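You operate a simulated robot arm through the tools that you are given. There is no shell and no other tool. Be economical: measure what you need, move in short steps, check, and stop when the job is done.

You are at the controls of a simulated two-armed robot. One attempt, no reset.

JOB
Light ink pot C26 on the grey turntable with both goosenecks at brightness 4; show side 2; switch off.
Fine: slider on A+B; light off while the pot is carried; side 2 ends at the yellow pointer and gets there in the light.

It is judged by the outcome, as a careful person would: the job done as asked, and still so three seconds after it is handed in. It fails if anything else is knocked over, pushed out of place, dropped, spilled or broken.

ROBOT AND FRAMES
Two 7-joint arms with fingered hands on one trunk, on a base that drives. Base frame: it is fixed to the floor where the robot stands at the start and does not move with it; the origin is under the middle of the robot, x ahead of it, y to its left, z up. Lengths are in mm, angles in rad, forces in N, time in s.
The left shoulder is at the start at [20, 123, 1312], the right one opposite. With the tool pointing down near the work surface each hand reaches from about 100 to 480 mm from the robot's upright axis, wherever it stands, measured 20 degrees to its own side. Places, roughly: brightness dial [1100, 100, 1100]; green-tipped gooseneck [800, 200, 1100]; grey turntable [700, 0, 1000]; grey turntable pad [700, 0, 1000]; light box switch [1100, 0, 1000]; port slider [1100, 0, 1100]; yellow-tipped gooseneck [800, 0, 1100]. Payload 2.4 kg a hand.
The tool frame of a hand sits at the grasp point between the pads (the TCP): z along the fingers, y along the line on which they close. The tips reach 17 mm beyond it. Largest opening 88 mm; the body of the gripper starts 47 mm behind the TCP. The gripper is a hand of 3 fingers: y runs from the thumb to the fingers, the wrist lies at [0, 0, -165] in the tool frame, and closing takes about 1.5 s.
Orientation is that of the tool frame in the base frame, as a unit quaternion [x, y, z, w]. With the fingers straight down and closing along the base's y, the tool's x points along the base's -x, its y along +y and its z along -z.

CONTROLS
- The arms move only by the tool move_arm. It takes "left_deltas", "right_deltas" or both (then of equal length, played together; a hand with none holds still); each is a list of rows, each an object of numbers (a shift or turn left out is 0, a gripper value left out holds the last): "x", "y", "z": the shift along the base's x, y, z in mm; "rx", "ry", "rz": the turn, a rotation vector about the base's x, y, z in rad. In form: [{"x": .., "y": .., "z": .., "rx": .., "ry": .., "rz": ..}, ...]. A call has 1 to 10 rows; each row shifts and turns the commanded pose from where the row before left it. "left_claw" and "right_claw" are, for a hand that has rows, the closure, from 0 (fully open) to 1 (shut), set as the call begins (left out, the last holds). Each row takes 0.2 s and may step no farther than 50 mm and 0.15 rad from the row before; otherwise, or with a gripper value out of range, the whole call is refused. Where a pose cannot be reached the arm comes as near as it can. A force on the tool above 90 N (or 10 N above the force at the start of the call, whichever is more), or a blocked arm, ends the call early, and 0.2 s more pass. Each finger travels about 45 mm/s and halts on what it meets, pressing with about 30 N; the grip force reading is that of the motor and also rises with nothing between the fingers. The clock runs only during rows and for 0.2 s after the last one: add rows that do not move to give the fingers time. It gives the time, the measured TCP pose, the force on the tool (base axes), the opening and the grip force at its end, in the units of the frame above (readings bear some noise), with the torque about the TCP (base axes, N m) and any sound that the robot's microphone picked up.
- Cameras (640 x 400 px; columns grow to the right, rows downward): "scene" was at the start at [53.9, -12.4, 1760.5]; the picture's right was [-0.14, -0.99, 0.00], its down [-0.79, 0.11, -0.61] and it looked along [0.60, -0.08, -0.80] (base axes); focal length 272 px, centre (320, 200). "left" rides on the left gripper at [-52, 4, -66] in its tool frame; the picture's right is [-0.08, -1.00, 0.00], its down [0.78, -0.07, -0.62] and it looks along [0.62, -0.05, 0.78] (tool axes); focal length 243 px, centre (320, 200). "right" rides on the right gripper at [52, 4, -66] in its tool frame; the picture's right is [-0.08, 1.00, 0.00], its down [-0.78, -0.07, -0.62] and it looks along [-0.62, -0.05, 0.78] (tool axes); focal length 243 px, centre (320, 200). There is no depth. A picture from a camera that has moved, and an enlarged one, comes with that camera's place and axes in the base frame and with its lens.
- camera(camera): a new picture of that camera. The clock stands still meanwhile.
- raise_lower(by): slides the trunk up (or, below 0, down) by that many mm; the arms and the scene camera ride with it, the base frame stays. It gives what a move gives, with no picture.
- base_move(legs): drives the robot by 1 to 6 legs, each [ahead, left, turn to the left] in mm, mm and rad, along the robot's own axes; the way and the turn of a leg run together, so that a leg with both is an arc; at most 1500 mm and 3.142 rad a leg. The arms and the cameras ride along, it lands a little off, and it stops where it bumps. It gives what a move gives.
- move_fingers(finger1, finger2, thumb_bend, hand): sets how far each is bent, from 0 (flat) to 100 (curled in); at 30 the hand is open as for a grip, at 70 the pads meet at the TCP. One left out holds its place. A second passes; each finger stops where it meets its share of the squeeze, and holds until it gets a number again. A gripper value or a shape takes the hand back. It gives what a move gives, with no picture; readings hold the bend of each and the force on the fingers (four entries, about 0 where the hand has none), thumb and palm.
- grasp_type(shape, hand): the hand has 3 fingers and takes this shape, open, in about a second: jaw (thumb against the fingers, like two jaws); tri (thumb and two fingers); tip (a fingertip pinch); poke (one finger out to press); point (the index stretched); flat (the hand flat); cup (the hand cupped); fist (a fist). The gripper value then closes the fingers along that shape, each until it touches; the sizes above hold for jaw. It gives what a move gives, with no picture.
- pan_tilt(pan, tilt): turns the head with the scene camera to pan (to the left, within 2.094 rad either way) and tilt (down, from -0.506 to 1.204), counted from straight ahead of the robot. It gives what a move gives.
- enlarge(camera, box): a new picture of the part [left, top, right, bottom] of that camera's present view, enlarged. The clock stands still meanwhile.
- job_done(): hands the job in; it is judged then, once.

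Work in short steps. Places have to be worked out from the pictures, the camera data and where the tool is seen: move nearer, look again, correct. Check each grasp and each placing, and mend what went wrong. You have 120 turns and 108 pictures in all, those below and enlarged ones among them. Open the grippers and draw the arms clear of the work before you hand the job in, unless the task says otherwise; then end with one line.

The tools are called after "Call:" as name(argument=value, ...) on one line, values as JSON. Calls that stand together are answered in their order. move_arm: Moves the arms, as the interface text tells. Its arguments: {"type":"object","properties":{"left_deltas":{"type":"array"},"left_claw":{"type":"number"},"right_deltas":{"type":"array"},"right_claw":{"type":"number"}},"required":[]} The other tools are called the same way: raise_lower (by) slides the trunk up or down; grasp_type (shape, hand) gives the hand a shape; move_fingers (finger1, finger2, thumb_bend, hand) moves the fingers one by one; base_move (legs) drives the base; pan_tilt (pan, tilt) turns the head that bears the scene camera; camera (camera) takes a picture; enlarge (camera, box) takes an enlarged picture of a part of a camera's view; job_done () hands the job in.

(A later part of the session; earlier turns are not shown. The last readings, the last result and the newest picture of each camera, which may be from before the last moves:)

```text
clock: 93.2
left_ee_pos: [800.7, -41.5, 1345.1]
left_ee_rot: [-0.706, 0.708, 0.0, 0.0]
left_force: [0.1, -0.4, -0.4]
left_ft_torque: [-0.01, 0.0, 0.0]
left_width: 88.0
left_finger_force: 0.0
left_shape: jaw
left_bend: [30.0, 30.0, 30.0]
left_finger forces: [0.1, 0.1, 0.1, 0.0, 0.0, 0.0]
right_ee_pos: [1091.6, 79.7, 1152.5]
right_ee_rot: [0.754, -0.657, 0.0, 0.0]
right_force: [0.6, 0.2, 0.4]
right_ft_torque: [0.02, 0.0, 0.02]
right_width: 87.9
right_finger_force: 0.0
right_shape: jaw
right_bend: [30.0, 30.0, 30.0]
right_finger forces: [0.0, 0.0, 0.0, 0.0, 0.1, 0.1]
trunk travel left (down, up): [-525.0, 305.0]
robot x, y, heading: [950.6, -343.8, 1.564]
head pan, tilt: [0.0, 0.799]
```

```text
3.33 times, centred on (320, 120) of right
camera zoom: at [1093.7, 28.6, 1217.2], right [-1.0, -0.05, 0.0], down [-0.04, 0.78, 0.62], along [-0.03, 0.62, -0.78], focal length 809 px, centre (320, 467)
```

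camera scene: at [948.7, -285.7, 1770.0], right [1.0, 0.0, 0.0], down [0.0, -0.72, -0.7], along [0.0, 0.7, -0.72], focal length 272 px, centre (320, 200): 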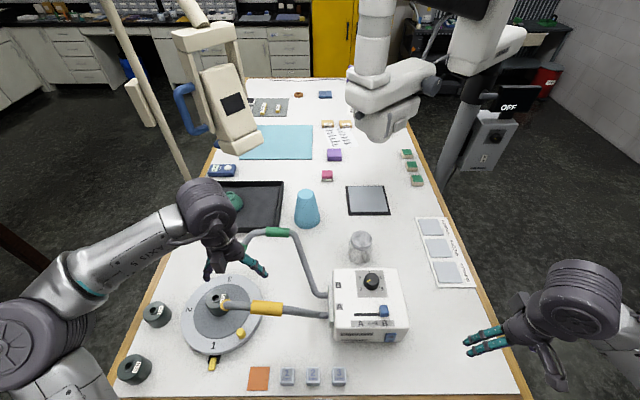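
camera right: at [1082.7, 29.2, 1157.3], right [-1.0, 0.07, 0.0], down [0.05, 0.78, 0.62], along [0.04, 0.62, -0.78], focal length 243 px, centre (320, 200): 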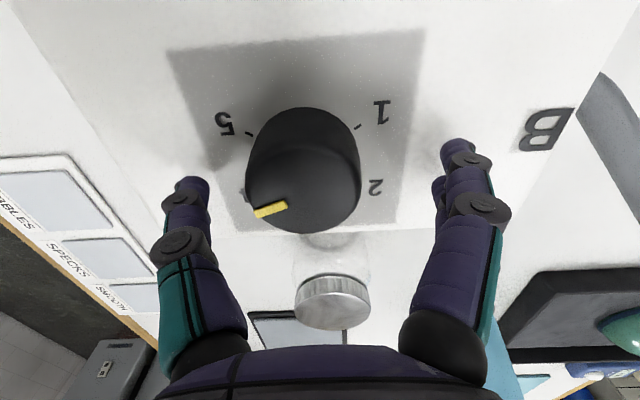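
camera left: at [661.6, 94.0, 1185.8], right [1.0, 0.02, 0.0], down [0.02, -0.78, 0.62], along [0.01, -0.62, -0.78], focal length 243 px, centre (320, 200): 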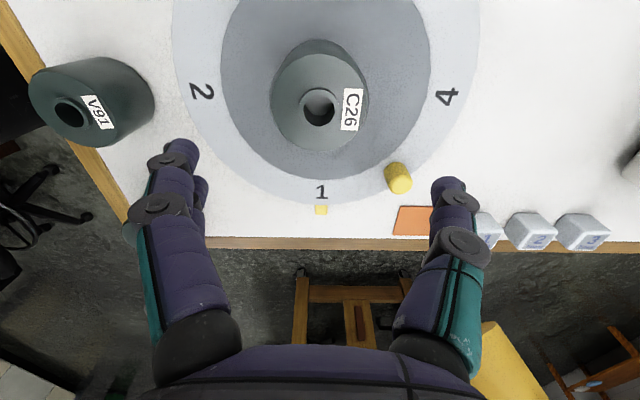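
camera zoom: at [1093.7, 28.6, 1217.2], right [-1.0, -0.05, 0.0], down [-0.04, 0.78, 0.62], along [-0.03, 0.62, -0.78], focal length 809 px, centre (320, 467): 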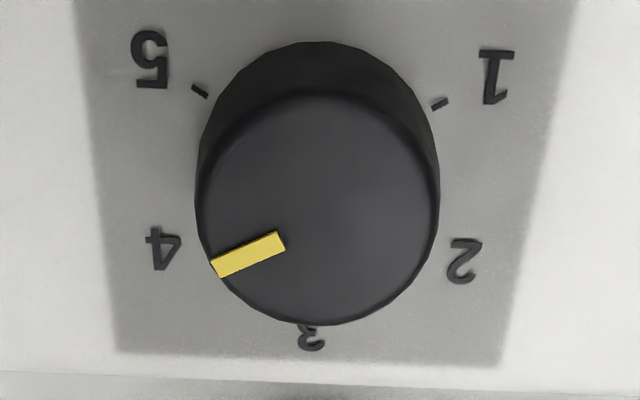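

Pointer now aims at 4. Next the switch: "I" half at ≈(1131,-51,1001) on the front face. I'll pull the right hand back in front of the box and shape it to poke.

Call:
move_arm(right_deltas=[{"z": 30, "rz": -0.14}, {"z": 20, "y": -30}, {"y": -40, "x": 5}, {"y": -40, "x": 5}, {"y": -45, "x": 10}, {"y": -45, "x": 10}, {"y": -40, "x": 9}, {"rx": 0.15}, {"rx": 0.15}, {"rx": 0.15}])

Call:
grasp_type(hand="right", shape="poke")

Call:
move_arm(right_deltas=[{"rx": 0.15}, {"rx": 0.15}, {"z": -20}, {"z": -20}])

Call:
camera(camera="right")

Call:
camera(camera="scene")

```text
clock: 95.4
left_ee_pos: [801.5, -42.1, 1345.8]
left_ee_rot: [-0.706, 0.709, 0.0, 0.0]
left_force: [0.0, 0.1, 0.6]
left_ft_torque: [-0.02, 0.0, 0.01]
left_width: 88.1
left_finger_force: 0.1
left_shape: jaw
left_bend: [30.0, 30.0, 30.0]
left_finger forces: [0.1, 0.1, 0.0, 0.0, 0.1, 0.0]
right_ee_pos: [1124.5, -71.8, 1229.2]
right_ee_rot: [-0.688, 0.691, 0.158, 0.158]
right_force: [-0.2, -0.1, 0.5]
right_ft_torque: [-0.02, 0.01, 0.01]
right_width: 87.9
right_finger_force: 0.0
right_shape: jaw
right_bend: [30.0, 30.0, 30.0]
right_finger forces: [0.0, 0.0, 0.0, 0.0, 0.1, 0.1]
right hand out of reach, approached as far as the arm can: row 7, 8, 9, 10
trunk travel left (down, up): [-525.0, 305.0]
robot x, y, heading: [948.0, -343.6, 1.569]
head pan, tilt: [0.0, 0.799]
```

```text
clock: 96.3
left_ee_pos: [800.8, -41.9, 1344.6]
left_ee_rot: [-0.705, 0.709, 0.0, 0.0]
left_force: [-0.5, -0.3, 1.2]
left_ft_torque: [-0.03, 0.0, 0.02]
left_width: 87.9
left_finger_force: 0.1
left_shape: jaw
left_bend: [30.0, 30.0, 30.0]
left_finger forces: [0.0, 0.1, 0.0, 0.1, 0.1, 0.0]
right_ee_pos: [1124.6, -71.0, 1228.6]
right_ee_rot: [-0.688, 0.691, 0.157, 0.156]
right_force: [-0.1, -0.1, -0.7]
right_ft_torque: [-0.04, 0.03, 0.03]
right_width: 0.1
right_finger_force: 0.1
right_shape: poke
right_bend: [100.0, 100.0, 45.0]
right_finger forces: [0.0, 0.0, 0.0, 0.0, 0.1, 0.1]
trunk travel left (down, up): [-525.0, 305.0]
robot x, y, heading: [950.7, -341.2, 1.563]
head pan, tilt: [0.0, 0.799]
```

```text
clock: 97.3
left_ee_pos: [802.1, -41.7, 1344.4]
left_ee_rot: [-0.705, 0.709, 0.0, 0.0]
left_force: [-0.6, -0.8, -0.4]
left_ft_torque: [0.01, 0.0, 0.01]
left_width: 87.7
left_finger_force: 0.1
left_shape: jaw
left_bend: [30.0, 30.0, 30.0]
left_finger forces: [0.1, 0.0, 0.0, 0.1, 0.1, 0.0]
right_ee_pos: [1122.8, -19.7, 1204.5]
right_ee_rot: [-0.657, 0.659, 0.26, 0.257]
right_force: [-0.3, -0.1, 0.8]
right_ft_torque: [-0.03, 0.02, -0.02]
right_width: 0.1
right_finger_force: 0.0
right_shape: poke
right_bend: [100.0, 100.0, 45.0]
right_finger forces: [0.1, 0.0, 0.0, 0.0, 0.0, 0.0]
right hand out of reach, approached as far as the arm can: row 1, 2, 3, 4
trunk travel left (down, up): [-525.0, 305.0]
robot x, y, heading: [946.3, -344.6, 1.568]
head pan, tilt: [0.0, 0.799]
```

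```text
51 pictures are left
camera right: at [1118.3, -101.5, 1217.8], right [-1.0, 0.07, 0.06], down [0.07, 0.15, 0.99], along [0.06, 0.99, -0.15], focal length 243 px, centre (320, 200)
```

right: 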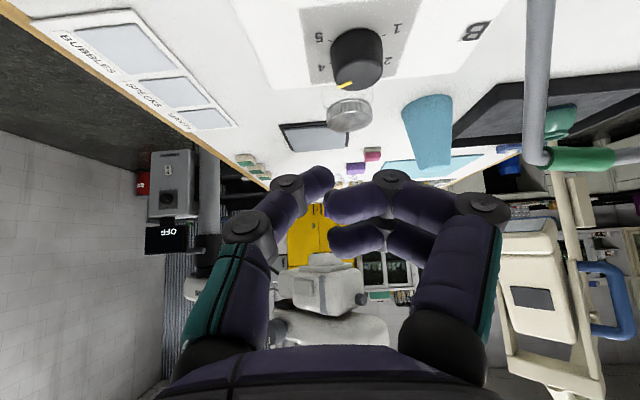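

```text
50 pictures are left
camera scene: at [948.5, -284.8, 1769.9], right [1.0, 0.0, 0.0], down [0.0, -0.72, -0.7], along [0.0, 0.7, -0.72], focal length 272 px, centre (320, 200)
```

scene: 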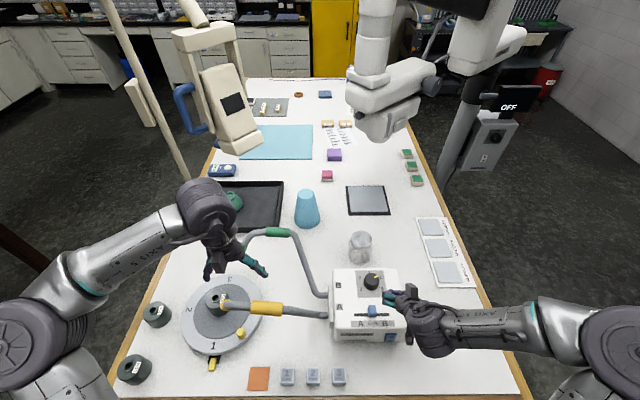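

The robot stands too close for that tilted pose. I'll back off ~130 mm and try the "point" shape, then look at the hand.

Call:
base_move(legs=[[-130, 0, 0]])

Call:
grasp_type(hand="right", shape="point")

Call:
enlarge(camera="scene", box=[320, 180, 520, 330])

Call:
camera(camera="right")

```text
clock: 98.5
left_ee_pos: [801.4, -173.7, 1344.3]
left_ee_rot: [-0.704, 0.71, 0.0, 0.001]
left_force: [0.9, -0.2, 0.9]
left_ft_torque: [-0.02, 0.03, -0.02]
left_width: 87.5
left_finger_force: 0.0
left_shape: jaw
left_bend: [30.0, 30.0, 30.0]
left_finger forces: [0.1, 0.0, 0.0, 0.0, 0.1, 0.1]
right_ee_pos: [1122.8, -152.0, 1205.7]
right_ee_rot: [-0.656, 0.66, 0.259, 0.259]
right_force: [-0.1, -0.8, 0.0]
right_ft_torque: [0.0, 0.0, 0.02]
right_width: 0.0
right_finger_force: 0.0
right_shape: poke
right_bend: [100.0, 100.0, 45.0]
right_finger forces: [0.1, 0.1, 0.0, 0.0, 0.1, 0.0]
trunk travel left (down, up): [-525.0, 305.0]
robot x, y, heading: [947.7, -475.1, 1.565]
head pan, tilt: [0.0, 0.799]
```

```text
clock: 99.5
left_ee_pos: [802.9, -174.3, 1345.5]
left_ee_rot: [-0.705, 0.709, 0.0, 0.001]
left_force: [0.5, 0.3, -0.6]
left_ft_torque: [0.02, 0.03, 0.0]
left_width: 88.1
left_finger_force: 0.1
left_shape: jaw
left_bend: [30.0, 30.0, 30.0]
left_finger forces: [0.0, 0.1, 0.0, 0.0, 0.0, 0.1]
right_ee_pos: [1121.9, -151.2, 1204.8]
right_ee_rot: [-0.656, 0.661, 0.258, 0.258]
right_force: [-0.2, -0.1, 0.4]
right_ft_torque: [0.01, -0.01, 0.0]
right_width: 0.0
right_finger_force: 0.1
right_shape: point
right_bend: [28.0, 100.0, 93.0]
right_finger forces: [0.1, 0.0, 0.1, 0.0, 0.0, 0.1]
trunk travel left (down, up): [-525.0, 305.0]
robot x, y, heading: [949.4, -474.5, 1.565]
head pan, tilt: [0.0, 0.799]
```

```text
2.67 times, centred on (420, 255) of scene
camera zoom: at [947.7, -416.3, 1770.0], right [1.0, -0.01, 0.0], down [-0.01, -0.72, -0.7], along [0.01, 0.7, -0.72], focal length 725 px, centre (53, 53)
```

zoom: 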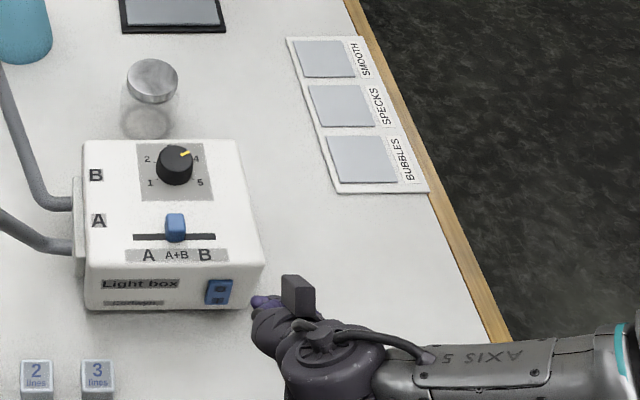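

```text
48 pictures are left
camera right: at [1118.0, -233.3, 1218.1], right [-1.0, 0.07, 0.06], down [0.07, 0.15, 0.99], along [0.06, 0.99, -0.15], focal length 243 px, centre (320, 200)
```

right: 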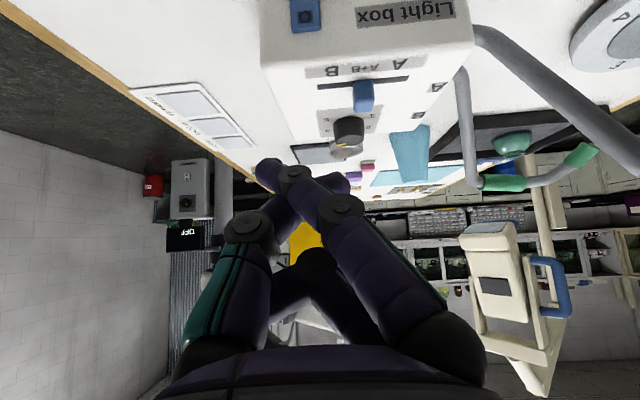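

The "point" shape bends oddly; a closed jaw is a more predictable poker. Closing in jaw shape and moving in front of the switch's lower half.

Call:
grasp_type(hand="right", shape="jaw")

Call:
move_arm(right_deltas=[{"y": -5}, {"z": -15}, {"z": -20}, {"z": -20}, {"z": -20, "x": 3}, {"z": -20, "x": 3}, {"z": -20, "x": 3}, {"z": -20}, {"z": -20}, {"z": -15}], right_claw=1)

Call:
camera(camera="right")

Call:
enlarge(camera="scene", box=[320, 210, 470, 330])

```text
clock: 100.3
left_ee_pos: [801.7, -173.0, 1344.2]
left_ee_rot: [-0.705, 0.709, 0.0, 0.0]
left_force: [-0.5, -0.2, 0.0]
left_ft_torque: [0.0, 0.01, -0.01]
left_width: 88.0
left_finger_force: 0.0
left_shape: jaw
left_bend: [30.0, 30.0, 30.0]
left_finger forces: [0.0, 0.0, 0.1, 0.0, 0.1, 0.0]
right_ee_pos: [1122.5, -152.6, 1205.6]
right_ee_rot: [-0.657, 0.66, 0.259, 0.258]
right_force: [0.2, 0.1, -0.1]
right_ft_torque: [-0.01, 0.0, 0.02]
right_width: 61.9
right_finger_force: 0.1
right_shape: jaw
right_bend: [30.0, 74.0, 33.0]
right_finger forces: [0.0, 0.0, 0.1, 0.0, 0.1, 0.0]
trunk travel left (down, up): [-525.0, 305.0]
robot x, y, heading: [946.1, -474.6, 1.569]
head pan, tilt: [0.0, 0.799]
```

```text
clock: 102.5
left_ee_pos: [800.8, -173.6, 1345.2]
left_ee_rot: [-0.704, 0.71, 0.0, 0.001]
left_force: [-0.6, 0.1, -0.2]
left_ft_torque: [0.02, 0.01, 0.0]
left_width: 88.0
left_finger_force: 0.0
left_shape: jaw
left_bend: [30.0, 30.0, 30.0]
left_finger forces: [0.1, 0.0, 0.0, 0.0, 0.0, 0.1]
right_ee_pos: [1120.4, -151.9, 1067.9]
right_ee_rot: [-0.656, 0.661, 0.257, 0.259]
right_force: [-0.2, -0.5, -0.2]
right_ft_torque: [0.0, -0.01, -0.03]
right_width: 0.0
right_finger_force: 29.8
right_shape: jaw
right_bend: [69.0, 69.0, 80.0]
right_finger forces: [0.0, 0.0, 0.0, 0.0, 0.0, 0.0]
right hand out of reach, approached as far as the arm can: row 1, 8, 9, 10
trunk travel left (down, up): [-525.0, 305.0]
robot x, y, heading: [947.8, -478.1, 1.568]
head pan, tilt: [0.0, 0.799]
```

```text
47 pictures are left
camera right: at [1115.0, -233.5, 1080.7], right [-1.0, 0.07, 0.06], down [0.07, 0.15, 0.99], along [0.06, 0.99, -0.16], focal length 243 px, centre (320, 200)
```

right: 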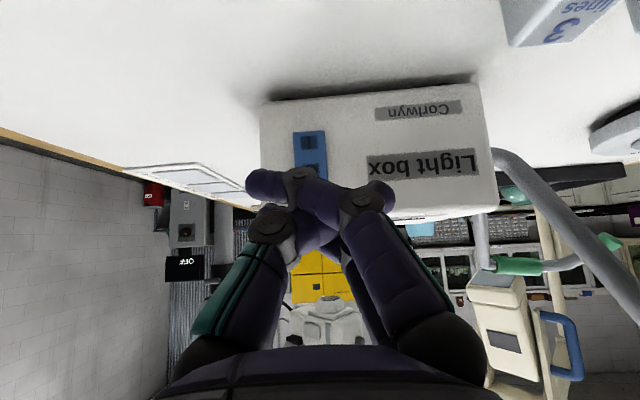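

```text
3.33 times, centred on (395, 270) of scene
camera zoom: at [948.4, -416.3, 1770.0], right [1.0, -0.01, 0.0], down [-0.01, -0.72, -0.7], along [0.0, 0.7, -0.72], focal length 906 px, centre (70, -33)
```

zoom: 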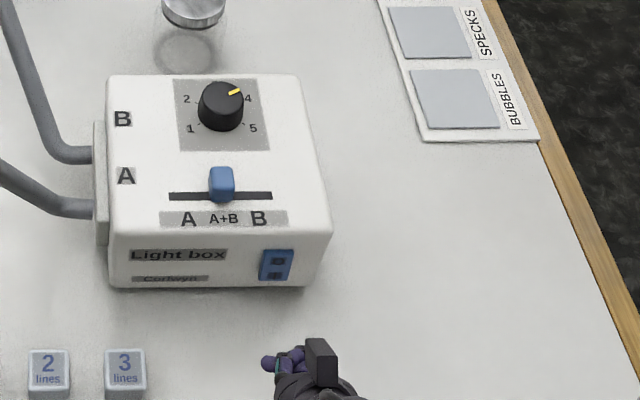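

Out of reach here likely because the hand is too close to the shoulder. I set the fingertips to meet at 70 and move forward first, then down.

Call:
move_fingers(hand="right", finger1=69, finger2=69, thumb_bend=66)

Call:
move_arm(right_deltas=[{"x": 4, "y": 15}, {"x": 4, "y": 20}, {"x": 2, "y": 15}, {"z": -15}, {"z": -15}, {"z": -15}])

Call:
camera(camera="right")

```text
clock: 103.5
left_ee_pos: [802.0, -172.7, 1345.1]
left_ee_rot: [-0.705, 0.709, 0.0, 0.001]
left_force: [-0.8, -0.7, 0.7]
left_ft_torque: [-0.01, -0.02, 0.01]
left_width: 87.8
left_finger_force: 0.0
left_shape: jaw
left_bend: [30.0, 30.0, 30.0]
left_finger forces: [0.0, 0.0, 0.0, 0.1, 0.1, 0.0]
right_ee_pos: [1119.3, -151.3, 1067.9]
right_ee_rot: [-0.657, 0.661, 0.256, 0.256]
right_force: [-0.6, 0.8, 0.4]
right_ft_torque: [0.01, 0.0, -0.03]
right_width: 0.0
right_finger_force: 0.1
right_shape: fingers
right_bend: [72.0, 72.0, 76.0]
right_finger forces: [0.0, 0.0, 0.0, 0.1, 0.0, 0.1]
trunk travel left (down, up): [-525.0, 305.0]
robot x, y, heading: [948.2, -473.3, 1.564]
head pan, tilt: [0.0, 0.799]
```

```text
clock: 105.0
left_ee_pos: [802.0, -173.5, 1344.1]
left_ee_rot: [-0.705, 0.71, 0.001, 0.0]
left_force: [0.0, -0.2, 0.3]
left_ft_torque: [-0.02, 0.0, 0.01]
left_width: 87.8
left_finger_force: 0.0
left_shape: jaw
left_bend: [30.0, 30.0, 30.0]
left_finger forces: [0.0, 0.0, 0.0, 0.0, 0.0, 0.0]
right_ee_pos: [1130.8, -102.2, 1030.0]
right_ee_rot: [-0.656, 0.662, 0.257, 0.257]
right_force: [-0.1, 0.5, 0.2]
right_ft_torque: [-0.01, -0.02, 0.02]
right_width: 0.0
right_finger_force: 0.2
right_shape: fingers
right_bend: [72.0, 72.0, 76.0]
right_finger forces: [0.1, 0.0, 0.0, 0.0, 0.0, 0.0]
right hand out of reach, approached as far as the arm can: row 6
trunk travel left (down, up): [-525.0, 305.0]
robot x, y, heading: [949.3, -474.4, 1.565]
head pan, tilt: [0.0, 0.799]
```

```text
45 pictures are left
camera right: at [1125.6, -183.5, 1043.5], right [-1.0, 0.07, 0.06], down [0.07, 0.15, 0.99], along [0.06, 0.99, -0.16], focal length 243 px, centre (320, 200)
```

right: 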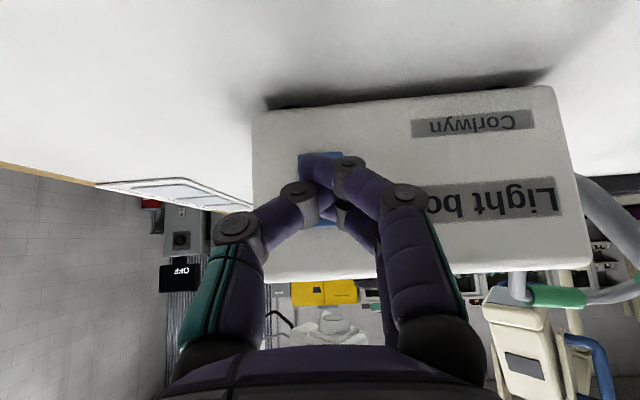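

Lowering the trunk 25 mm brings the fingertips level with the "I" half while keeping the arm posture.

Call:
raise_lower(by=-25)

Call:
move_arm(right_deltas=[{"y": 8}, {"y": 8}, {"y": 4}])

Call:
camera(camera="right")

Call:
enlarge(camera="scene", box=[320, 210, 470, 330])

```text
clock: 105.7
left_ee_pos: [802.3, -173.2, 1320.3]
left_ee_rot: [-0.705, 0.71, -0.001, 0.0]
left_force: [0.1, -0.7, 0.1]
left_ft_torque: [-0.02, 0.03, 0.0]
left_width: 87.9
left_finger_force: 0.1
left_shape: jaw
left_bend: [30.0, 30.0, 30.0]
left_finger forces: [0.1, 0.1, 0.1, 0.1, 0.0, 0.0]
right_ee_pos: [1128.8, -101.9, 1004.6]
right_ee_rot: [-0.657, 0.662, 0.256, 0.256]
right_force: [-0.1, -0.8, 0.3]
right_ft_torque: [0.01, -0.01, 0.02]
right_width: 0.0
right_finger_force: 0.0
right_shape: fingers
right_bend: [72.0, 72.0, 76.0]
right_finger forces: [0.0, 0.0, 0.0, 0.0, 0.1, 0.1]
trunk travel left (down, up): [-500.0, 330.0]
robot x, y, heading: [948.5, -476.0, 1.564]
head pan, tilt: [0.0, 0.799]
```

```text
clock: 106.5
left_ee_pos: [801.5, -172.9, 1319.2]
left_ee_rot: [-0.704, 0.71, 0.0, 0.0]
left_force: [-0.1, -0.9, -0.3]
left_ft_torque: [-0.03, -0.01, 0.01]
left_width: 87.9
left_finger_force: 0.2
left_shape: jaw
left_bend: [30.0, 30.0, 30.0]
left_finger forces: [0.1, 0.0, 0.0, 0.0, 0.0, 0.1]
right_ee_pos: [1131.0, -80.9, 1004.6]
right_ee_rot: [-0.656, 0.662, 0.256, 0.256]
right_force: [0.5, 0.3, -0.4]
right_ft_torque: [-0.02, 0.0, -0.01]
right_width: 0.1
right_finger_force: 0.1
right_shape: fingers
right_bend: [72.0, 72.0, 76.0]
right_finger forces: [0.1, 0.0, 0.1, 0.0, 0.1, 0.0]
trunk travel left (down, up): [-500.0, 330.0]
robot x, y, heading: [947.6, -473.5, 1.566]
head pan, tilt: [0.0, 0.799]
```

```text
44 pictures are left
camera right: at [1125.0, -162.9, 1018.7], right [-1.0, 0.07, 0.06], down [0.07, 0.15, 0.99], along [0.06, 0.99, -0.16], focal length 243 px, centre (320, 200)
```

right: 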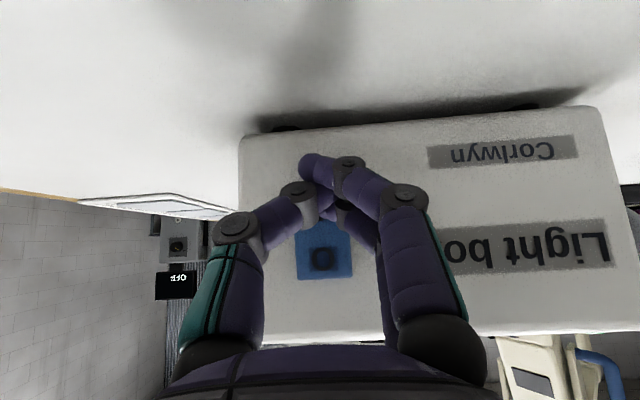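

```text
3.33 times, centred on (395, 270) of scene
camera zoom: at [947.6, -416.0, 1745.0], right [1.0, -0.01, 0.0], down [-0.01, -0.72, -0.7], along [0.01, 0.7, -0.72], focal length 906 px, centre (70, -33)
```

zoom: 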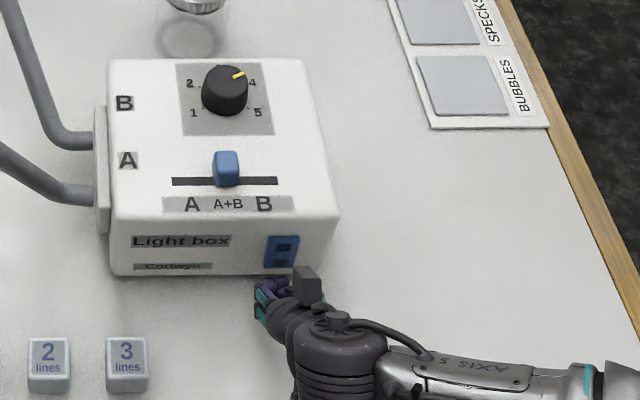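

The leading fingertip is aligned with the "I" half. Pressing forward gradually.

Call:
move_arm(right_deltas=[{"y": 4}, {"y": 3}, {"y": 3}, {"y": 2}])

Call:
enlarge(camera="scene", box=[320, 210, 470, 330])

```text
clock: 107.5
left_ee_pos: [802.0, -173.5, 1319.4]
left_ee_rot: [-0.705, 0.71, 0.0, -0.001]
left_force: [0.2, -0.3, -0.5]
left_ft_torque: [-0.01, -0.02, -0.02]
left_width: 88.1
left_finger_force: 0.1
left_shape: jaw
left_bend: [30.0, 30.0, 30.0]
left_finger forces: [0.0, 0.1, 0.0, 0.0, 0.1, 0.1]
right_ee_pos: [1131.1, -68.4, 1006.3]
right_ee_rot: [-0.657, 0.661, 0.257, 0.256]
right_force: [0.1, -0.1, -1.0]
right_ft_torque: [-0.01, -0.01, 0.0]
right_width: 0.0
right_finger_force: 0.1
right_shape: fingers
right_bend: [72.0, 72.0, 76.0]
right_finger forces: [0.0, 0.1, 0.0, 0.0, 0.0, 0.0]
trunk travel left (down, up): [-500.0, 330.0]
robot x, y, heading: [947.3, -473.1, 1.562]
head pan, tilt: [0.0, 0.799]
```

```text
3.33 times, centred on (395, 270) of scene
camera zoom: at [947.7, -416.1, 1745.0], right [1.0, -0.01, 0.0], down [-0.01, -0.72, -0.7], along [0.01, 0.7, -0.72], focal length 906 px, centre (70, -33)
```

zoom: 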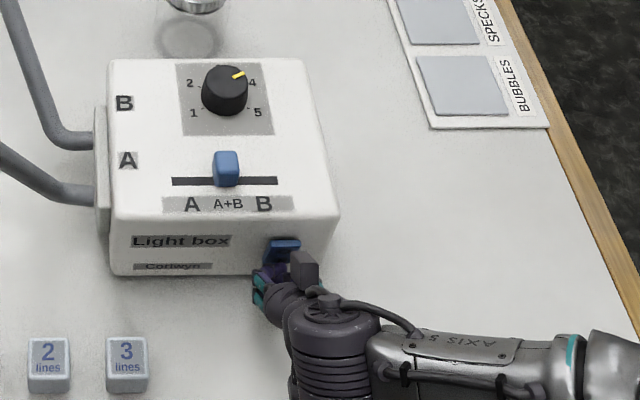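

No contact yet; continuing in small steps.

Call:
move_arm(right_deltas=[{"y": 3}, {"y": 3}, {"y": 2}])

Call:
camera(camera="right")

```text
clock: 108.3
left_ee_pos: [801.6, -177.2, 1320.4]
left_ee_rot: [-0.704, 0.71, 0.001, 0.001]
left_force: [-1.1, 0.3, 0.6]
left_ft_torque: [0.01, 0.03, -0.02]
left_width: 88.0
left_finger_force: 0.1
left_shape: jaw
left_bend: [30.0, 30.0, 30.0]
left_finger forces: [0.1, 0.1, 0.0, 0.0, 0.1, 0.1]
right_ee_pos: [1130.8, -66.0, 1003.5]
right_ee_rot: [-0.658, 0.661, 0.256, 0.254]
right_force: [-3.5, -28.0, -11.6]
right_ft_torque: [-0.27, 0.06, -0.02]
right_width: 0.1
right_finger_force: 16.7
right_shape: fingers
right_bend: [71.0, 74.0, 76.0]
right_finger forces: [0.0, 32.9, 0.0, 0.0, 0.1, 0.1]
trunk travel left (down, up): [-500.0, 330.0]
robot x, y, heading: [948.1, -477.5, 1.564]
head pan, tilt: [0.0, 0.799]
```

```text
41 pictures are left
camera right: at [1125.2, -148.0, 1018.1], right [-1.0, 0.07, 0.06], down [0.07, 0.16, 0.98], along [0.06, 0.98, -0.16], focal length 243 px, centre (320, 200)
```

right: 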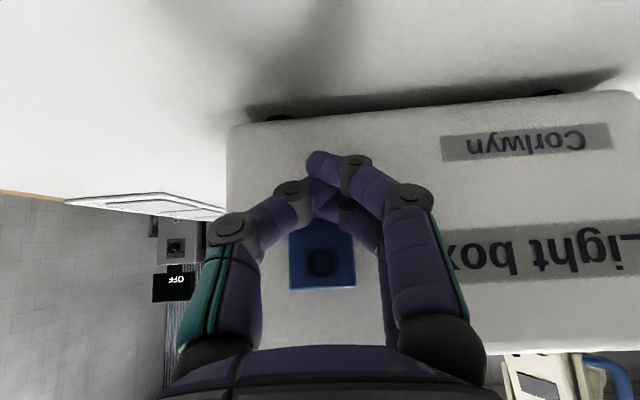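

28 N on the leading finger. Checking whether the light came on.

Call:
camera(camera="scene")

Call:
enlarge(camera="scene", box=[360, 260, 430, 320])

```text
40 pictures are left
camera scene: at [947.4, -421.2, 1745.0], right [1.0, -0.01, 0.0], down [-0.01, -0.71, -0.7], along [0.01, 0.7, -0.71], focal length 272 px, centre (320, 200)
```

scene: 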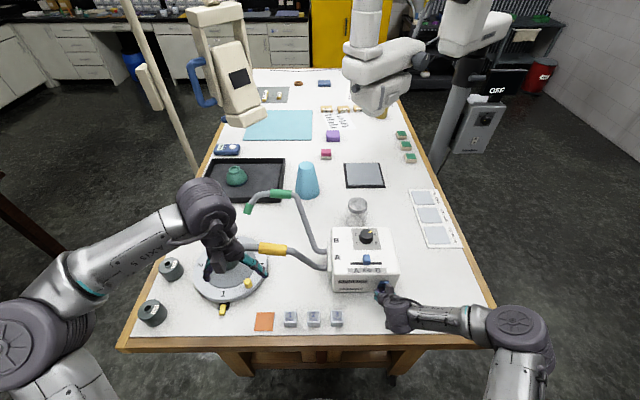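

```text
6.67 times, centred on (395, 290) of scene
camera zoom: at [947.4, -421.2, 1745.0], right [1.0, -0.01, 0.0], down [-0.01, -0.71, -0.7], along [0.01, 0.7, -0.71], focal length 1812 px, centre (-180, -400)
```

zoom: 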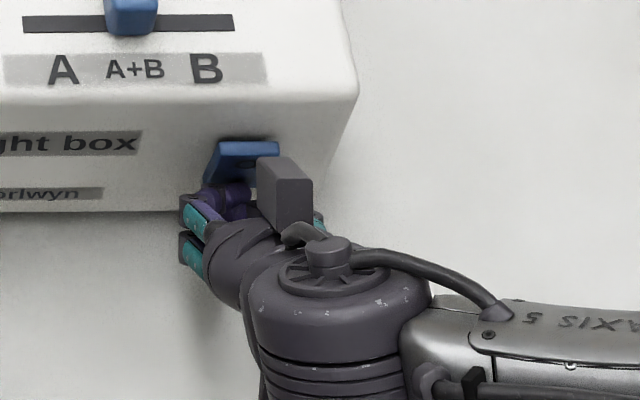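

The rocker looks tipped with its top edge out, i.e. pressed to "I". Withdrawing the right hand and moving the left hand aside to see the light.

Call:
move_arm(right_deltas=[{"y": -10}, {"y": -20}, {"y": -10}, {"z": 20}, {"z": 20}, {"z": 20}, {"z": 20}], left_deltas=[{"x": -5, "y": -20}, {"y": -20}, {"y": -20}, {"x": 20}, {"x": 20}, {"x": 20}, {"x": 20}])

Call:
enlarge(camera="scene", box=[150, 170, 430, 345])

Call:
camera(camera="right")

```text
clock: 109.9
left_ee_pos: [876.9, -232.9, 1319.6]
left_ee_rot: [-0.704, 0.71, 0.0, 0.0]
left_force: [0.7, -0.2, 0.0]
left_ft_torque: [0.01, -0.02, -0.02]
left_width: 88.0
left_finger_force: 0.1
left_shape: jaw
left_bend: [30.0, 30.0, 30.0]
left_finger forces: [0.0, 0.0, 0.0, 0.0, 0.0, 0.0]
right_ee_pos: [1130.8, -100.3, 1084.9]
right_ee_rot: [-0.655, 0.662, 0.257, 0.257]
right_force: [0.0, 0.7, 0.2]
right_ft_torque: [-0.02, -0.01, -0.05]
right_width: 2.4
right_finger_force: 0.0
right_shape: fingers
right_bend: [69.0, 69.0, 66.0]
right_finger forces: [0.0, 0.0, 0.0, 0.0, 0.1, 0.0]
trunk travel left (down, up): [-500.0, 330.0]
robot x, y, heading: [947.3, -473.2, 1.563]
head pan, tilt: [0.0, 0.799]
```

```text
2.29 times, centred on (290, 258) of scene
camera zoom: at [948.2, -416.3, 1745.0], right [1.0, -0.01, 0.0], down [-0.01, -0.72, -0.7], along [0.0, 0.7, -0.72], focal length 621 px, centre (389, 69)
```

zoom: 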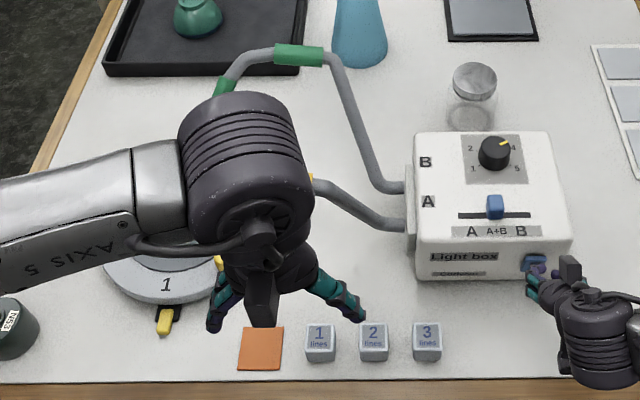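

```text
37 pictures are left
camera right: at [1125.4, -182.8, 1099.9], right [-1.0, 0.07, 0.06], down [0.07, 0.15, 0.99], along [0.06, 0.99, -0.16], focal length 243 px, centre (320, 200)
```

right: 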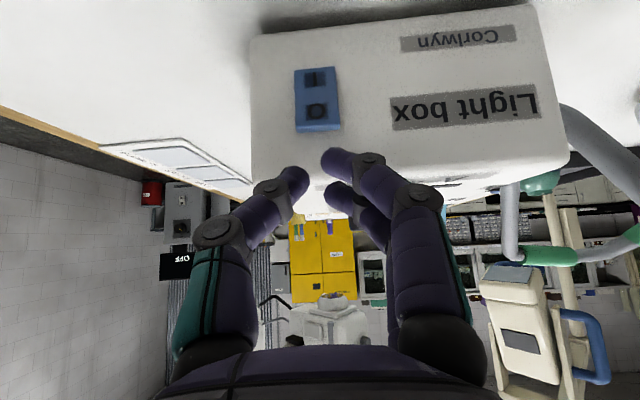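

The left forearm blocks the view; I'll now bring the left hand toward its peg approach pose, tilting the fingers toward +y (about 25–30° below horizontal), which also uncovers the pot.

Call:
move_arm(left_deltas=[{"x": -20, "y": 20, "z": -15, "rx": 0.15}, {"x": -20, "y": 20, "z": -15, "rx": 0.15}, {"x": -20, "y": 20, "z": -15, "rx": 0.15}, {"x": -20, "y": 20, "z": -15, "rx": 0.15}, {"x": -20, "y": 20, "z": -15, "rx": 0.15}, {"x": -20, "y": 20, "z": -15, "rx": 0.15}, {"x": -22, "y": 20, "z": -15, "rx": 0.15}])

Call:
camera(camera="scene")

Call:
camera(camera="left")

```text
clock: 111.5
left_ee_pos: [735.0, -93.0, 1214.1]
left_ee_rot: [-0.61, 0.613, 0.355, 0.354]
left_force: [-0.6, -0.2, -0.2]
left_ft_torque: [-0.02, 0.02, -0.01]
left_width: 87.9
left_finger_force: 0.0
left_shape: jaw
left_bend: [30.0, 30.0, 30.0]
left_finger forces: [0.1, 0.0, 0.0, 0.1, 0.1, 0.1]
right_ee_pos: [1129.7, -100.5, 1085.9]
right_ee_rot: [-0.656, 0.661, 0.258, 0.257]
right_force: [-0.7, 0.7, 0.4]
right_ft_torque: [-0.02, 0.01, 0.03]
right_width: 2.8
right_finger_force: 0.2
right_shape: fingers
right_bend: [69.0, 69.0, 66.0]
right_finger forces: [0.0, 0.0, 0.1, 0.0, 0.1, 0.1]
trunk travel left (down, up): [-500.0, 330.0]
robot x, y, heading: [942.9, -474.6, 1.564]
head pan, tilt: [0.0, 0.799]
```

```text
36 pictures are left
camera scene: at [947.0, -415.9, 1744.9], right [1.0, -0.01, 0.0], down [0.0, -0.72, -0.7], along [0.01, 0.7, -0.72], focal length 272 px, centre (320, 200)
```

scene: 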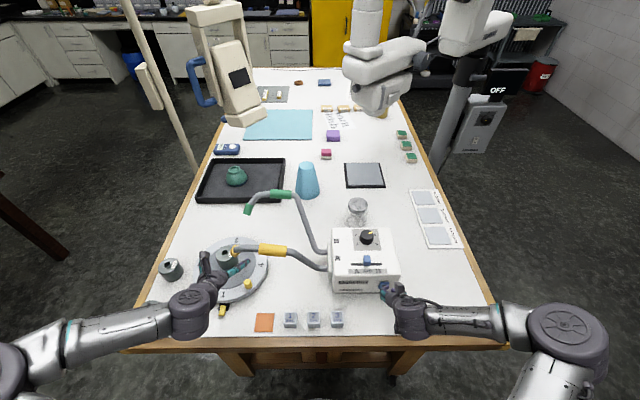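

```text
35 pictures are left
camera left: at [730.8, -123.2, 1292.2], right [1.0, 0.04, 0.07], down [0.06, -0.93, -0.37], along [0.05, 0.37, -0.93], focal length 243 px, centre (320, 200)
```

left: 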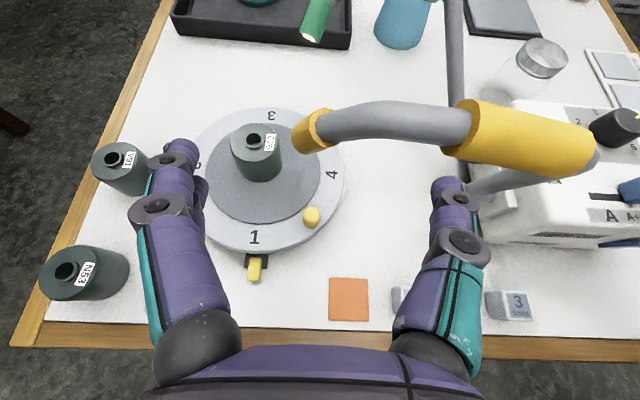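

The green head's lens glows – the light seems on. Zooming to judge the lighting on the pot.

Call:
enlarge(camera="left", box=[180, 10, 380, 270])

Call:
enlarge(camera="scene", box=[180, 180, 300, 310])

```text
1.54 times, centred on (280, 140) of left
camera zoom: at [730.8, -123.2, 1292.2], right [1.0, 0.04, 0.07], down [0.06, -0.93, -0.37], along [0.05, 0.37, -0.93], focal length 373 px, centre (382, 292)
```

zoom: 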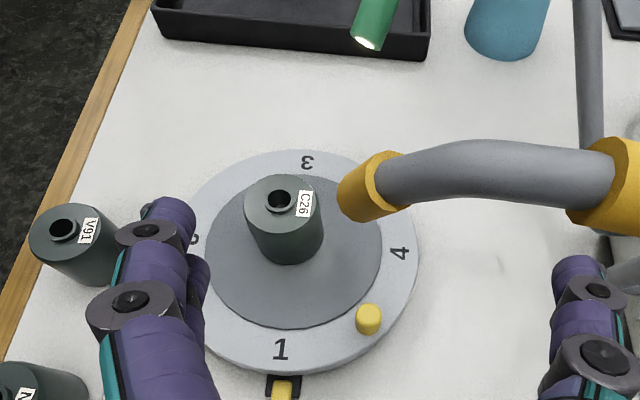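

```text
3.08 times, centred on (240, 245) of scene
camera zoom: at [947.0, -415.9, 1744.9], right [1.0, -0.01, 0.0], down [0.0, -0.72, -0.7], along [0.01, 0.7, -0.72], focal length 836 px, centre (566, 62)
```

zoom: 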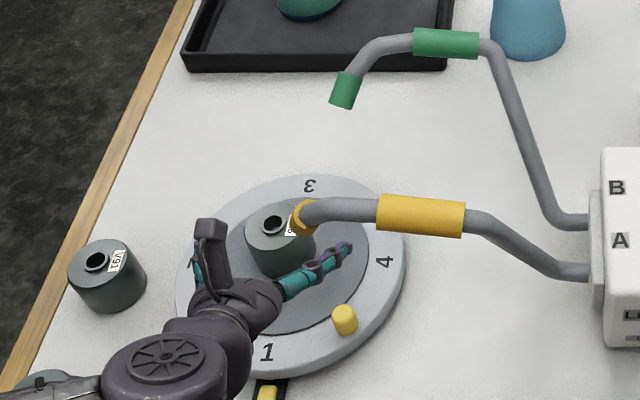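

Light is on, and projecting both heads' axes they point at the pot. Now bring the left hand down in front of the peg (≈(735,-35)), more horizontal so it stays under the yellow gooseneck.

Call:
move_arm(left_deltas=[{"z": -25, "rx": 0.09}, {"z": -25, "rx": 0.08}, {"z": -25}, {"z": -25}, {"z": -25}, {"z": -25}])

Call:
camera(camera="left")

Call:
enlarge(camera="scene", box=[180, 180, 300, 310])

```text
clock: 112.9
left_ee_pos: [732.6, -94.1, 1063.8]
left_ee_rot: [-0.578, 0.581, 0.406, 0.404]
left_force: [-0.6, -0.2, 0.2]
left_ft_torque: [-0.03, 0.01, -0.02]
left_width: 88.0
left_finger_force: 0.0
left_shape: jaw
left_bend: [30.0, 30.0, 30.0]
left_finger forces: [0.1, 0.0, 0.0, 0.2, 0.0, 0.1]
right_ee_pos: [1130.4, -101.4, 1086.9]
right_ee_rot: [-0.656, 0.661, 0.258, 0.257]
right_force: [-0.3, 0.3, -1.1]
right_ft_torque: [0.0, 0.02, 0.02]
right_width: 2.6
right_finger_force: 0.0
right_shape: fingers
right_bend: [69.0, 69.0, 66.0]
right_finger forces: [0.0, 0.0, 0.1, 0.0, 0.0, 0.1]
trunk travel left (down, up): [-500.0, 330.0]
robot x, y, heading: [947.6, -474.5, 1.561]
head pan, tilt: [0.0, 0.799]
```

```text
32 pictures are left
camera left: at [729.9, -137.3, 1136.0], right [1.0, 0.03, 0.07], down [0.06, -0.85, -0.52], along [0.05, 0.52, -0.85], focal length 243 px, centre (320, 200)
```

left: 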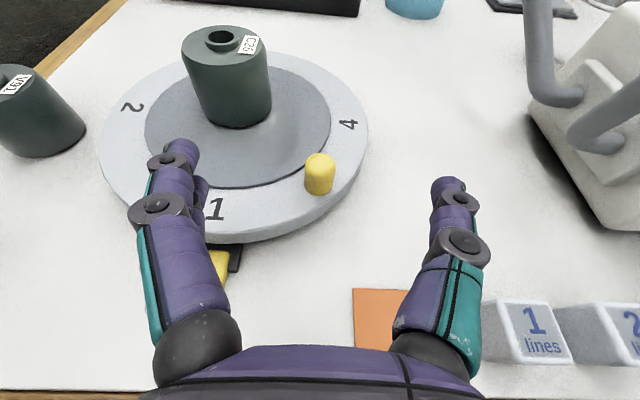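

```text
3.08 times, centred on (240, 245) of scene
camera zoom: at [947.7, -415.9, 1744.9], right [1.0, -0.01, 0.0], down [-0.01, -0.72, -0.7], along [0.0, 0.7, -0.72], focal length 836 px, centre (566, 62)
```

zoom: 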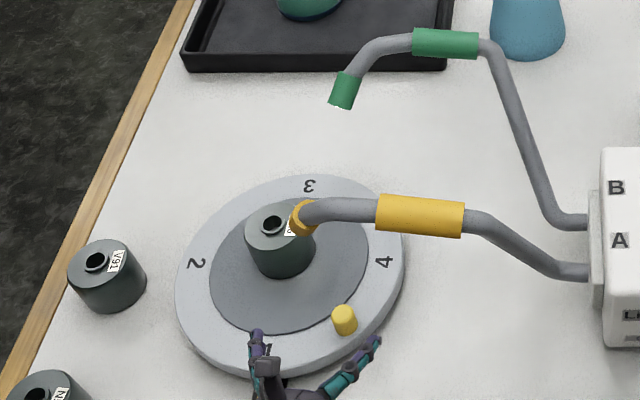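

Peg confirmed at (737,-34), z 984–1018. Lowering to z≈1012 and moving in so the fingers straddle it.

Call:
move_arm(left_deltas=[{"x": 4, "z": -20}, {"z": -20}, {"z": -11}, {"y": 15}, {"y": 15}, {"y": 15}, {"y": 12}])

Call:
camera(camera="left")

```text
clock: 114.5
left_ee_pos: [738.7, -36.4, 1012.6]
left_ee_rot: [-0.579, 0.581, 0.406, 0.402]
left_force: [0.6, -0.7, -0.2]
left_ft_torque: [0.02, 0.03, -0.02]
left_width: 88.1
left_finger_force: 0.1
left_shape: jaw
left_bend: [30.0, 30.0, 30.0]
left_finger forces: [0.0, 0.1, 0.0, 0.1, 0.0, 0.0]
right_ee_pos: [1130.2, -99.4, 1086.3]
right_ee_rot: [-0.657, 0.661, 0.257, 0.256]
right_force: [0.1, 1.4, -0.3]
right_ft_torque: [0.02, -0.02, -0.04]
right_width: 2.5
right_finger_force: 0.0
right_shape: fingers
right_bend: [69.0, 69.0, 66.0]
right_finger forces: [0.0, 0.1, 0.0, 0.0, 0.1, 0.0]
trunk travel left (down, up): [-500.0, 330.0]
robot x, y, heading: [946.8, -472.5, 1.566]
head pan, tilt: [0.0, 0.799]
```

```text
30 pictures are left
camera left: at [733.8, -79.3, 1085.1], right [1.0, 0.03, 0.07], down [0.06, -0.85, -0.52], along [0.05, 0.52, -0.85], focal length 243 px, centre (320, 200)
```

left: 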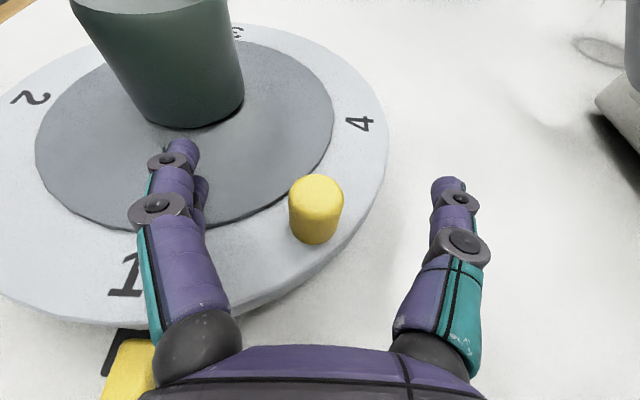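

Peg lies between the fingers. Closing on it.

Call:
move_arm(left_deltas=[{}, {}, {}, {}, {}, {}, {}, {}, {}], left_claw=1)

Call:
camera(camera="left")

```text
clock: 116.5
left_ee_pos: [737.0, -37.3, 1011.4]
left_ee_rot: [-0.577, 0.583, 0.405, 0.404]
left_force: [-0.8, -0.4, -0.3]
left_ft_torque: [0.01, -0.01, -0.03]
left_width: 0.2
left_finger_force: 30.1
left_shape: jaw
left_bend: [69.0, 76.0, 79.0]
left_finger forces: [0.1, 0.0, 0.1, 0.0, 0.0, 0.1]
right_ee_pos: [1131.5, -100.6, 1086.3]
right_ee_rot: [-0.656, 0.661, 0.257, 0.257]
right_force: [-0.3, 0.0, -0.6]
right_ft_torque: [-0.02, 0.01, 0.01]
right_width: 2.7
right_finger_force: 0.0
right_shape: fingers
right_bend: [69.0, 69.0, 66.0]
right_finger forces: [0.1, 0.0, 0.0, 0.1, 0.0, 0.1]
trunk travel left (down, up): [-500.0, 330.0]
robot x, y, heading: [946.2, -474.9, 1.561]
head pan, tilt: [0.0, 0.799]
```

```text
29 pictures are left
camera left: at [733.7, -79.5, 1084.9], right [1.0, 0.03, 0.07], down [0.06, -0.85, -0.52], along [0.05, 0.52, -0.85], focal length 243 px, centre (320, 200)
```

left: 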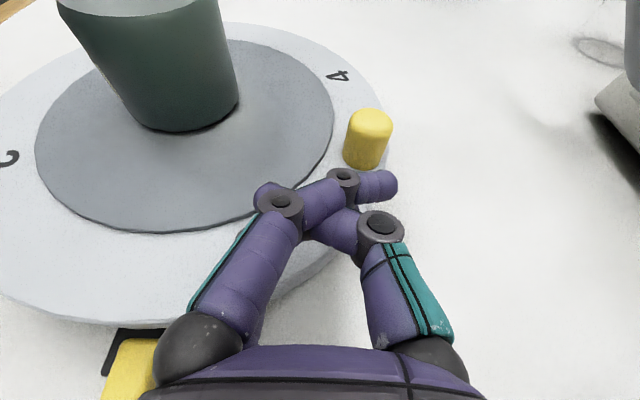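

The peg slid out forward and the table turned ≈25° the right way – it turns freely. The closed fingers now form a wide front, so I'll push the peg in +y with it slowly (angle is then set by y).

Call:
move_arm(left_deltas=[{"x": 13}, {"y": 7}, {"y": 7}, {"y": 7}, {"y": 7}, {"y": 7}, {"y": 7}, {"y": 7}, {"y": 7}, {"y": 7}])

Call:
camera(camera="left")

Call:
enlarge(camera="scene", box=[180, 180, 300, 310])

```text
clock: 118.7
left_ee_pos: [751.7, 26.4, 1014.1]
left_ee_rot: [-0.578, 0.582, 0.406, 0.403]
left_force: [0.1, 0.2, 0.0]
left_ft_torque: [-0.04, 0.0, 0.01]
left_width: 0.1
left_finger_force: 30.2
left_shape: jaw
left_bend: [69.0, 76.0, 79.0]
left_finger forces: [0.0, 0.1, 0.0, 0.0, 0.1, 0.1]
right_ee_pos: [1129.2, -100.0, 1086.3]
right_ee_rot: [-0.657, 0.66, 0.258, 0.256]
right_force: [0.3, -0.1, -0.2]
right_ft_torque: [0.0, -0.01, 0.02]
right_width: 2.8
right_finger_force: 0.1
right_shape: fingers
right_bend: [69.0, 69.0, 66.0]
right_finger forces: [0.1, 0.0, 0.1, 0.1, 0.0, 0.0]
trunk travel left (down, up): [-500.0, 330.0]
robot x, y, heading: [947.9, -477.2, 1.562]
head pan, tilt: [0.0, 0.799]
```

```text
28 pictures are left
camera left: at [746.7, -16.9, 1085.6], right [1.0, 0.03, 0.07], down [0.06, -0.85, -0.52], along [0.05, 0.52, -0.85], focal length 243 px, centre (320, 200)
```

left: 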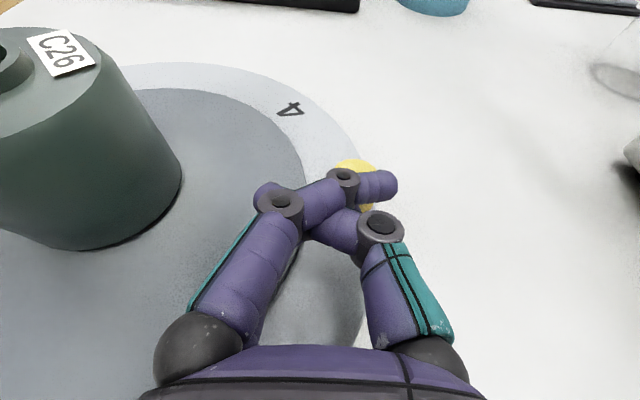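

```text
3.08 times, centred on (240, 245) of scene
camera zoom: at [947.8, -416.1, 1745.0], right [1.0, -0.01, 0.0], down [-0.01, -0.72, -0.7], along [0.0, 0.7, -0.72], focal length 836 px, centre (566, 62)
```

zoom: 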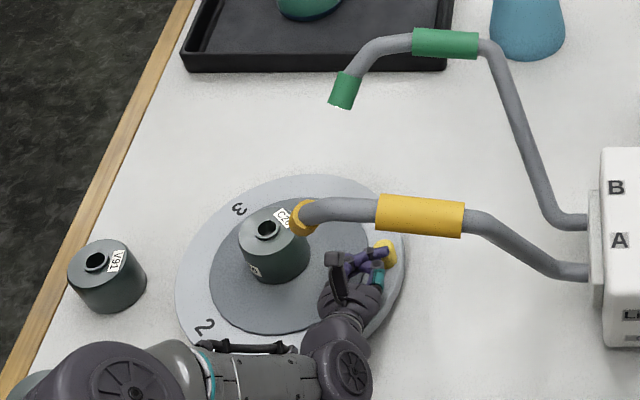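

Pushing works; side 2 is coming around with the pot riding along. Continuing.

Call:
move_arm(left_deltas=[{"y": 7}, {"y": 7}, {"y": 7}, {"y": 7}, {"y": 7}, {"y": 7, "x": -1}, {"y": 7, "x": -1}, {"y": 5, "x": -1}])

Call:
camera(camera="left")

Call:
enlarge(camera="scene", box=[180, 180, 300, 310])

```text
clock: 120.5
left_ee_pos: [746.7, 81.7, 1014.3]
left_ee_rot: [-0.579, 0.58, 0.407, 0.403]
left_force: [0.2, -0.3, -0.3]
left_ft_torque: [0.01, 0.0, -0.02]
left_width: 0.0
left_finger_force: 30.4
left_shape: jaw
left_bend: [69.0, 76.0, 79.0]
left_finger forces: [0.1, 0.0, 0.1, 0.0, 0.0, 0.1]
right_ee_pos: [1129.0, -101.8, 1086.4]
right_ee_rot: [-0.657, 0.66, 0.258, 0.257]
right_force: [-0.7, 0.4, -0.1]
right_ft_torque: [0.03, -0.03, 0.03]
right_width: 2.6
right_finger_force: 0.1
right_shape: fingers
right_bend: [69.0, 69.0, 66.0]
right_finger forces: [0.1, 0.0, 0.0, 0.0, 0.0, 0.0]
trunk travel left (down, up): [-500.0, 330.0]
robot x, y, heading: [945.3, -476.0, 1.563]
head pan, tilt: [0.0, 0.799]
```

```text
26 pictures are left
camera left: at [743.9, 37.9, 1085.3], right [1.0, 0.03, 0.07], down [0.06, -0.85, -0.52], along [0.05, 0.52, -0.85], focal length 243 px, centre (320, 200)
```

left: 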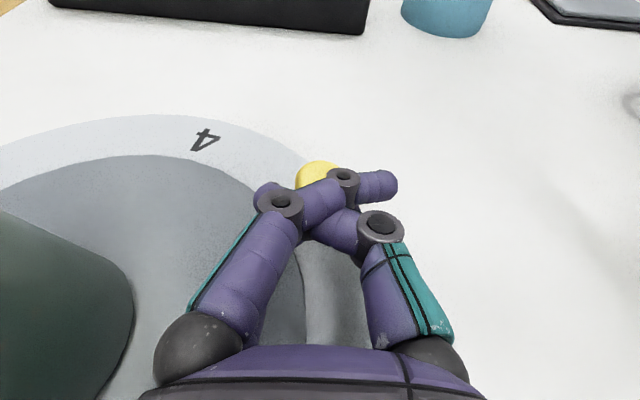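

```text
3.08 times, centred on (240, 245) of scene
camera zoom: at [947.7, -416.1, 1745.0], right [1.0, -0.01, 0.0], down [-0.01, -0.72, -0.7], along [0.0, 0.7, -0.72], focal length 836 px, centre (566, 62)
```

zoom: 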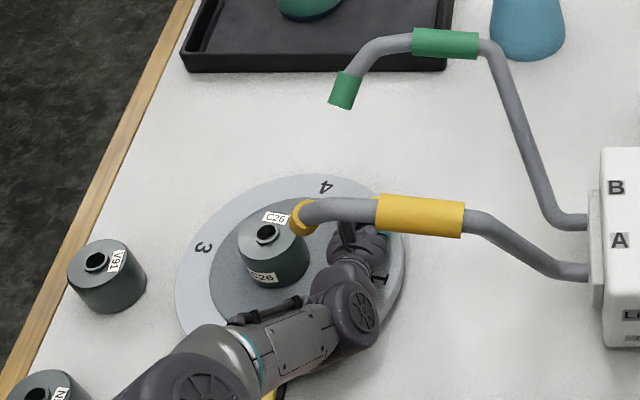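

About 10° remain (side 3 still short of where 2 started). Pushing ~9 mm more.

Call:
move_arm(left_deltas=[{"y": 3, "x": -1}, {"y": 3, "x": -1}, {"y": 3, "x": -1}, {}])

Call:
enlarge(camera="scene", box=[180, 180, 300, 310])

```text
clock: 121.5
left_ee_pos: [746.5, 90.3, 1012.7]
left_ee_rot: [-0.578, 0.581, 0.407, 0.403]
left_force: [0.3, 0.0, -0.1]
left_ft_torque: [0.01, 0.04, -0.01]
left_width: 0.0
left_finger_force: 29.8
left_shape: jaw
left_bend: [69.0, 76.0, 79.0]
left_finger forces: [0.0, 0.0, 0.1, 0.0, 0.0, 0.1]
right_ee_pos: [1129.6, -99.8, 1085.8]
right_ee_rot: [-0.657, 0.661, 0.257, 0.256]
right_force: [0.3, -0.2, 0.7]
right_ft_torque: [0.05, -0.01, 0.01]
right_width: 2.4
right_finger_force: 0.0
right_shape: fingers
right_bend: [69.0, 69.0, 66.0]
right_finger forces: [0.0, 0.1, 0.0, 0.0, 0.1, 0.0]
trunk travel left (down, up): [-500.0, 330.0]
robot x, y, heading: [946.0, -475.9, 1.565]
head pan, tilt: [0.0, 0.799]
```

```text
3.08 times, centred on (240, 245) of scene
camera zoom: at [947.7, -416.1, 1745.0], right [1.0, -0.01, 0.0], down [-0.01, -0.72, -0.7], along [0.01, 0.7, -0.72], focal length 836 px, centre (566, 62)
```

zoom: 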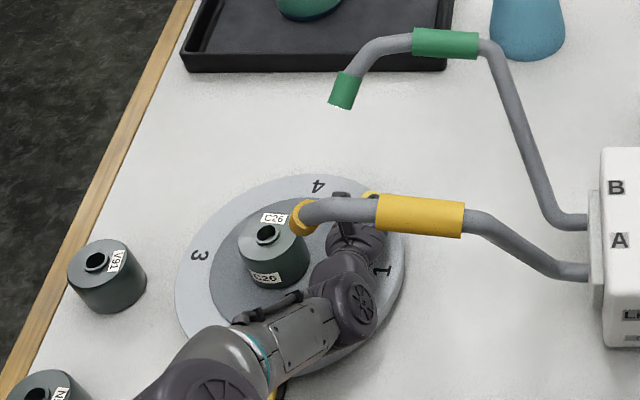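

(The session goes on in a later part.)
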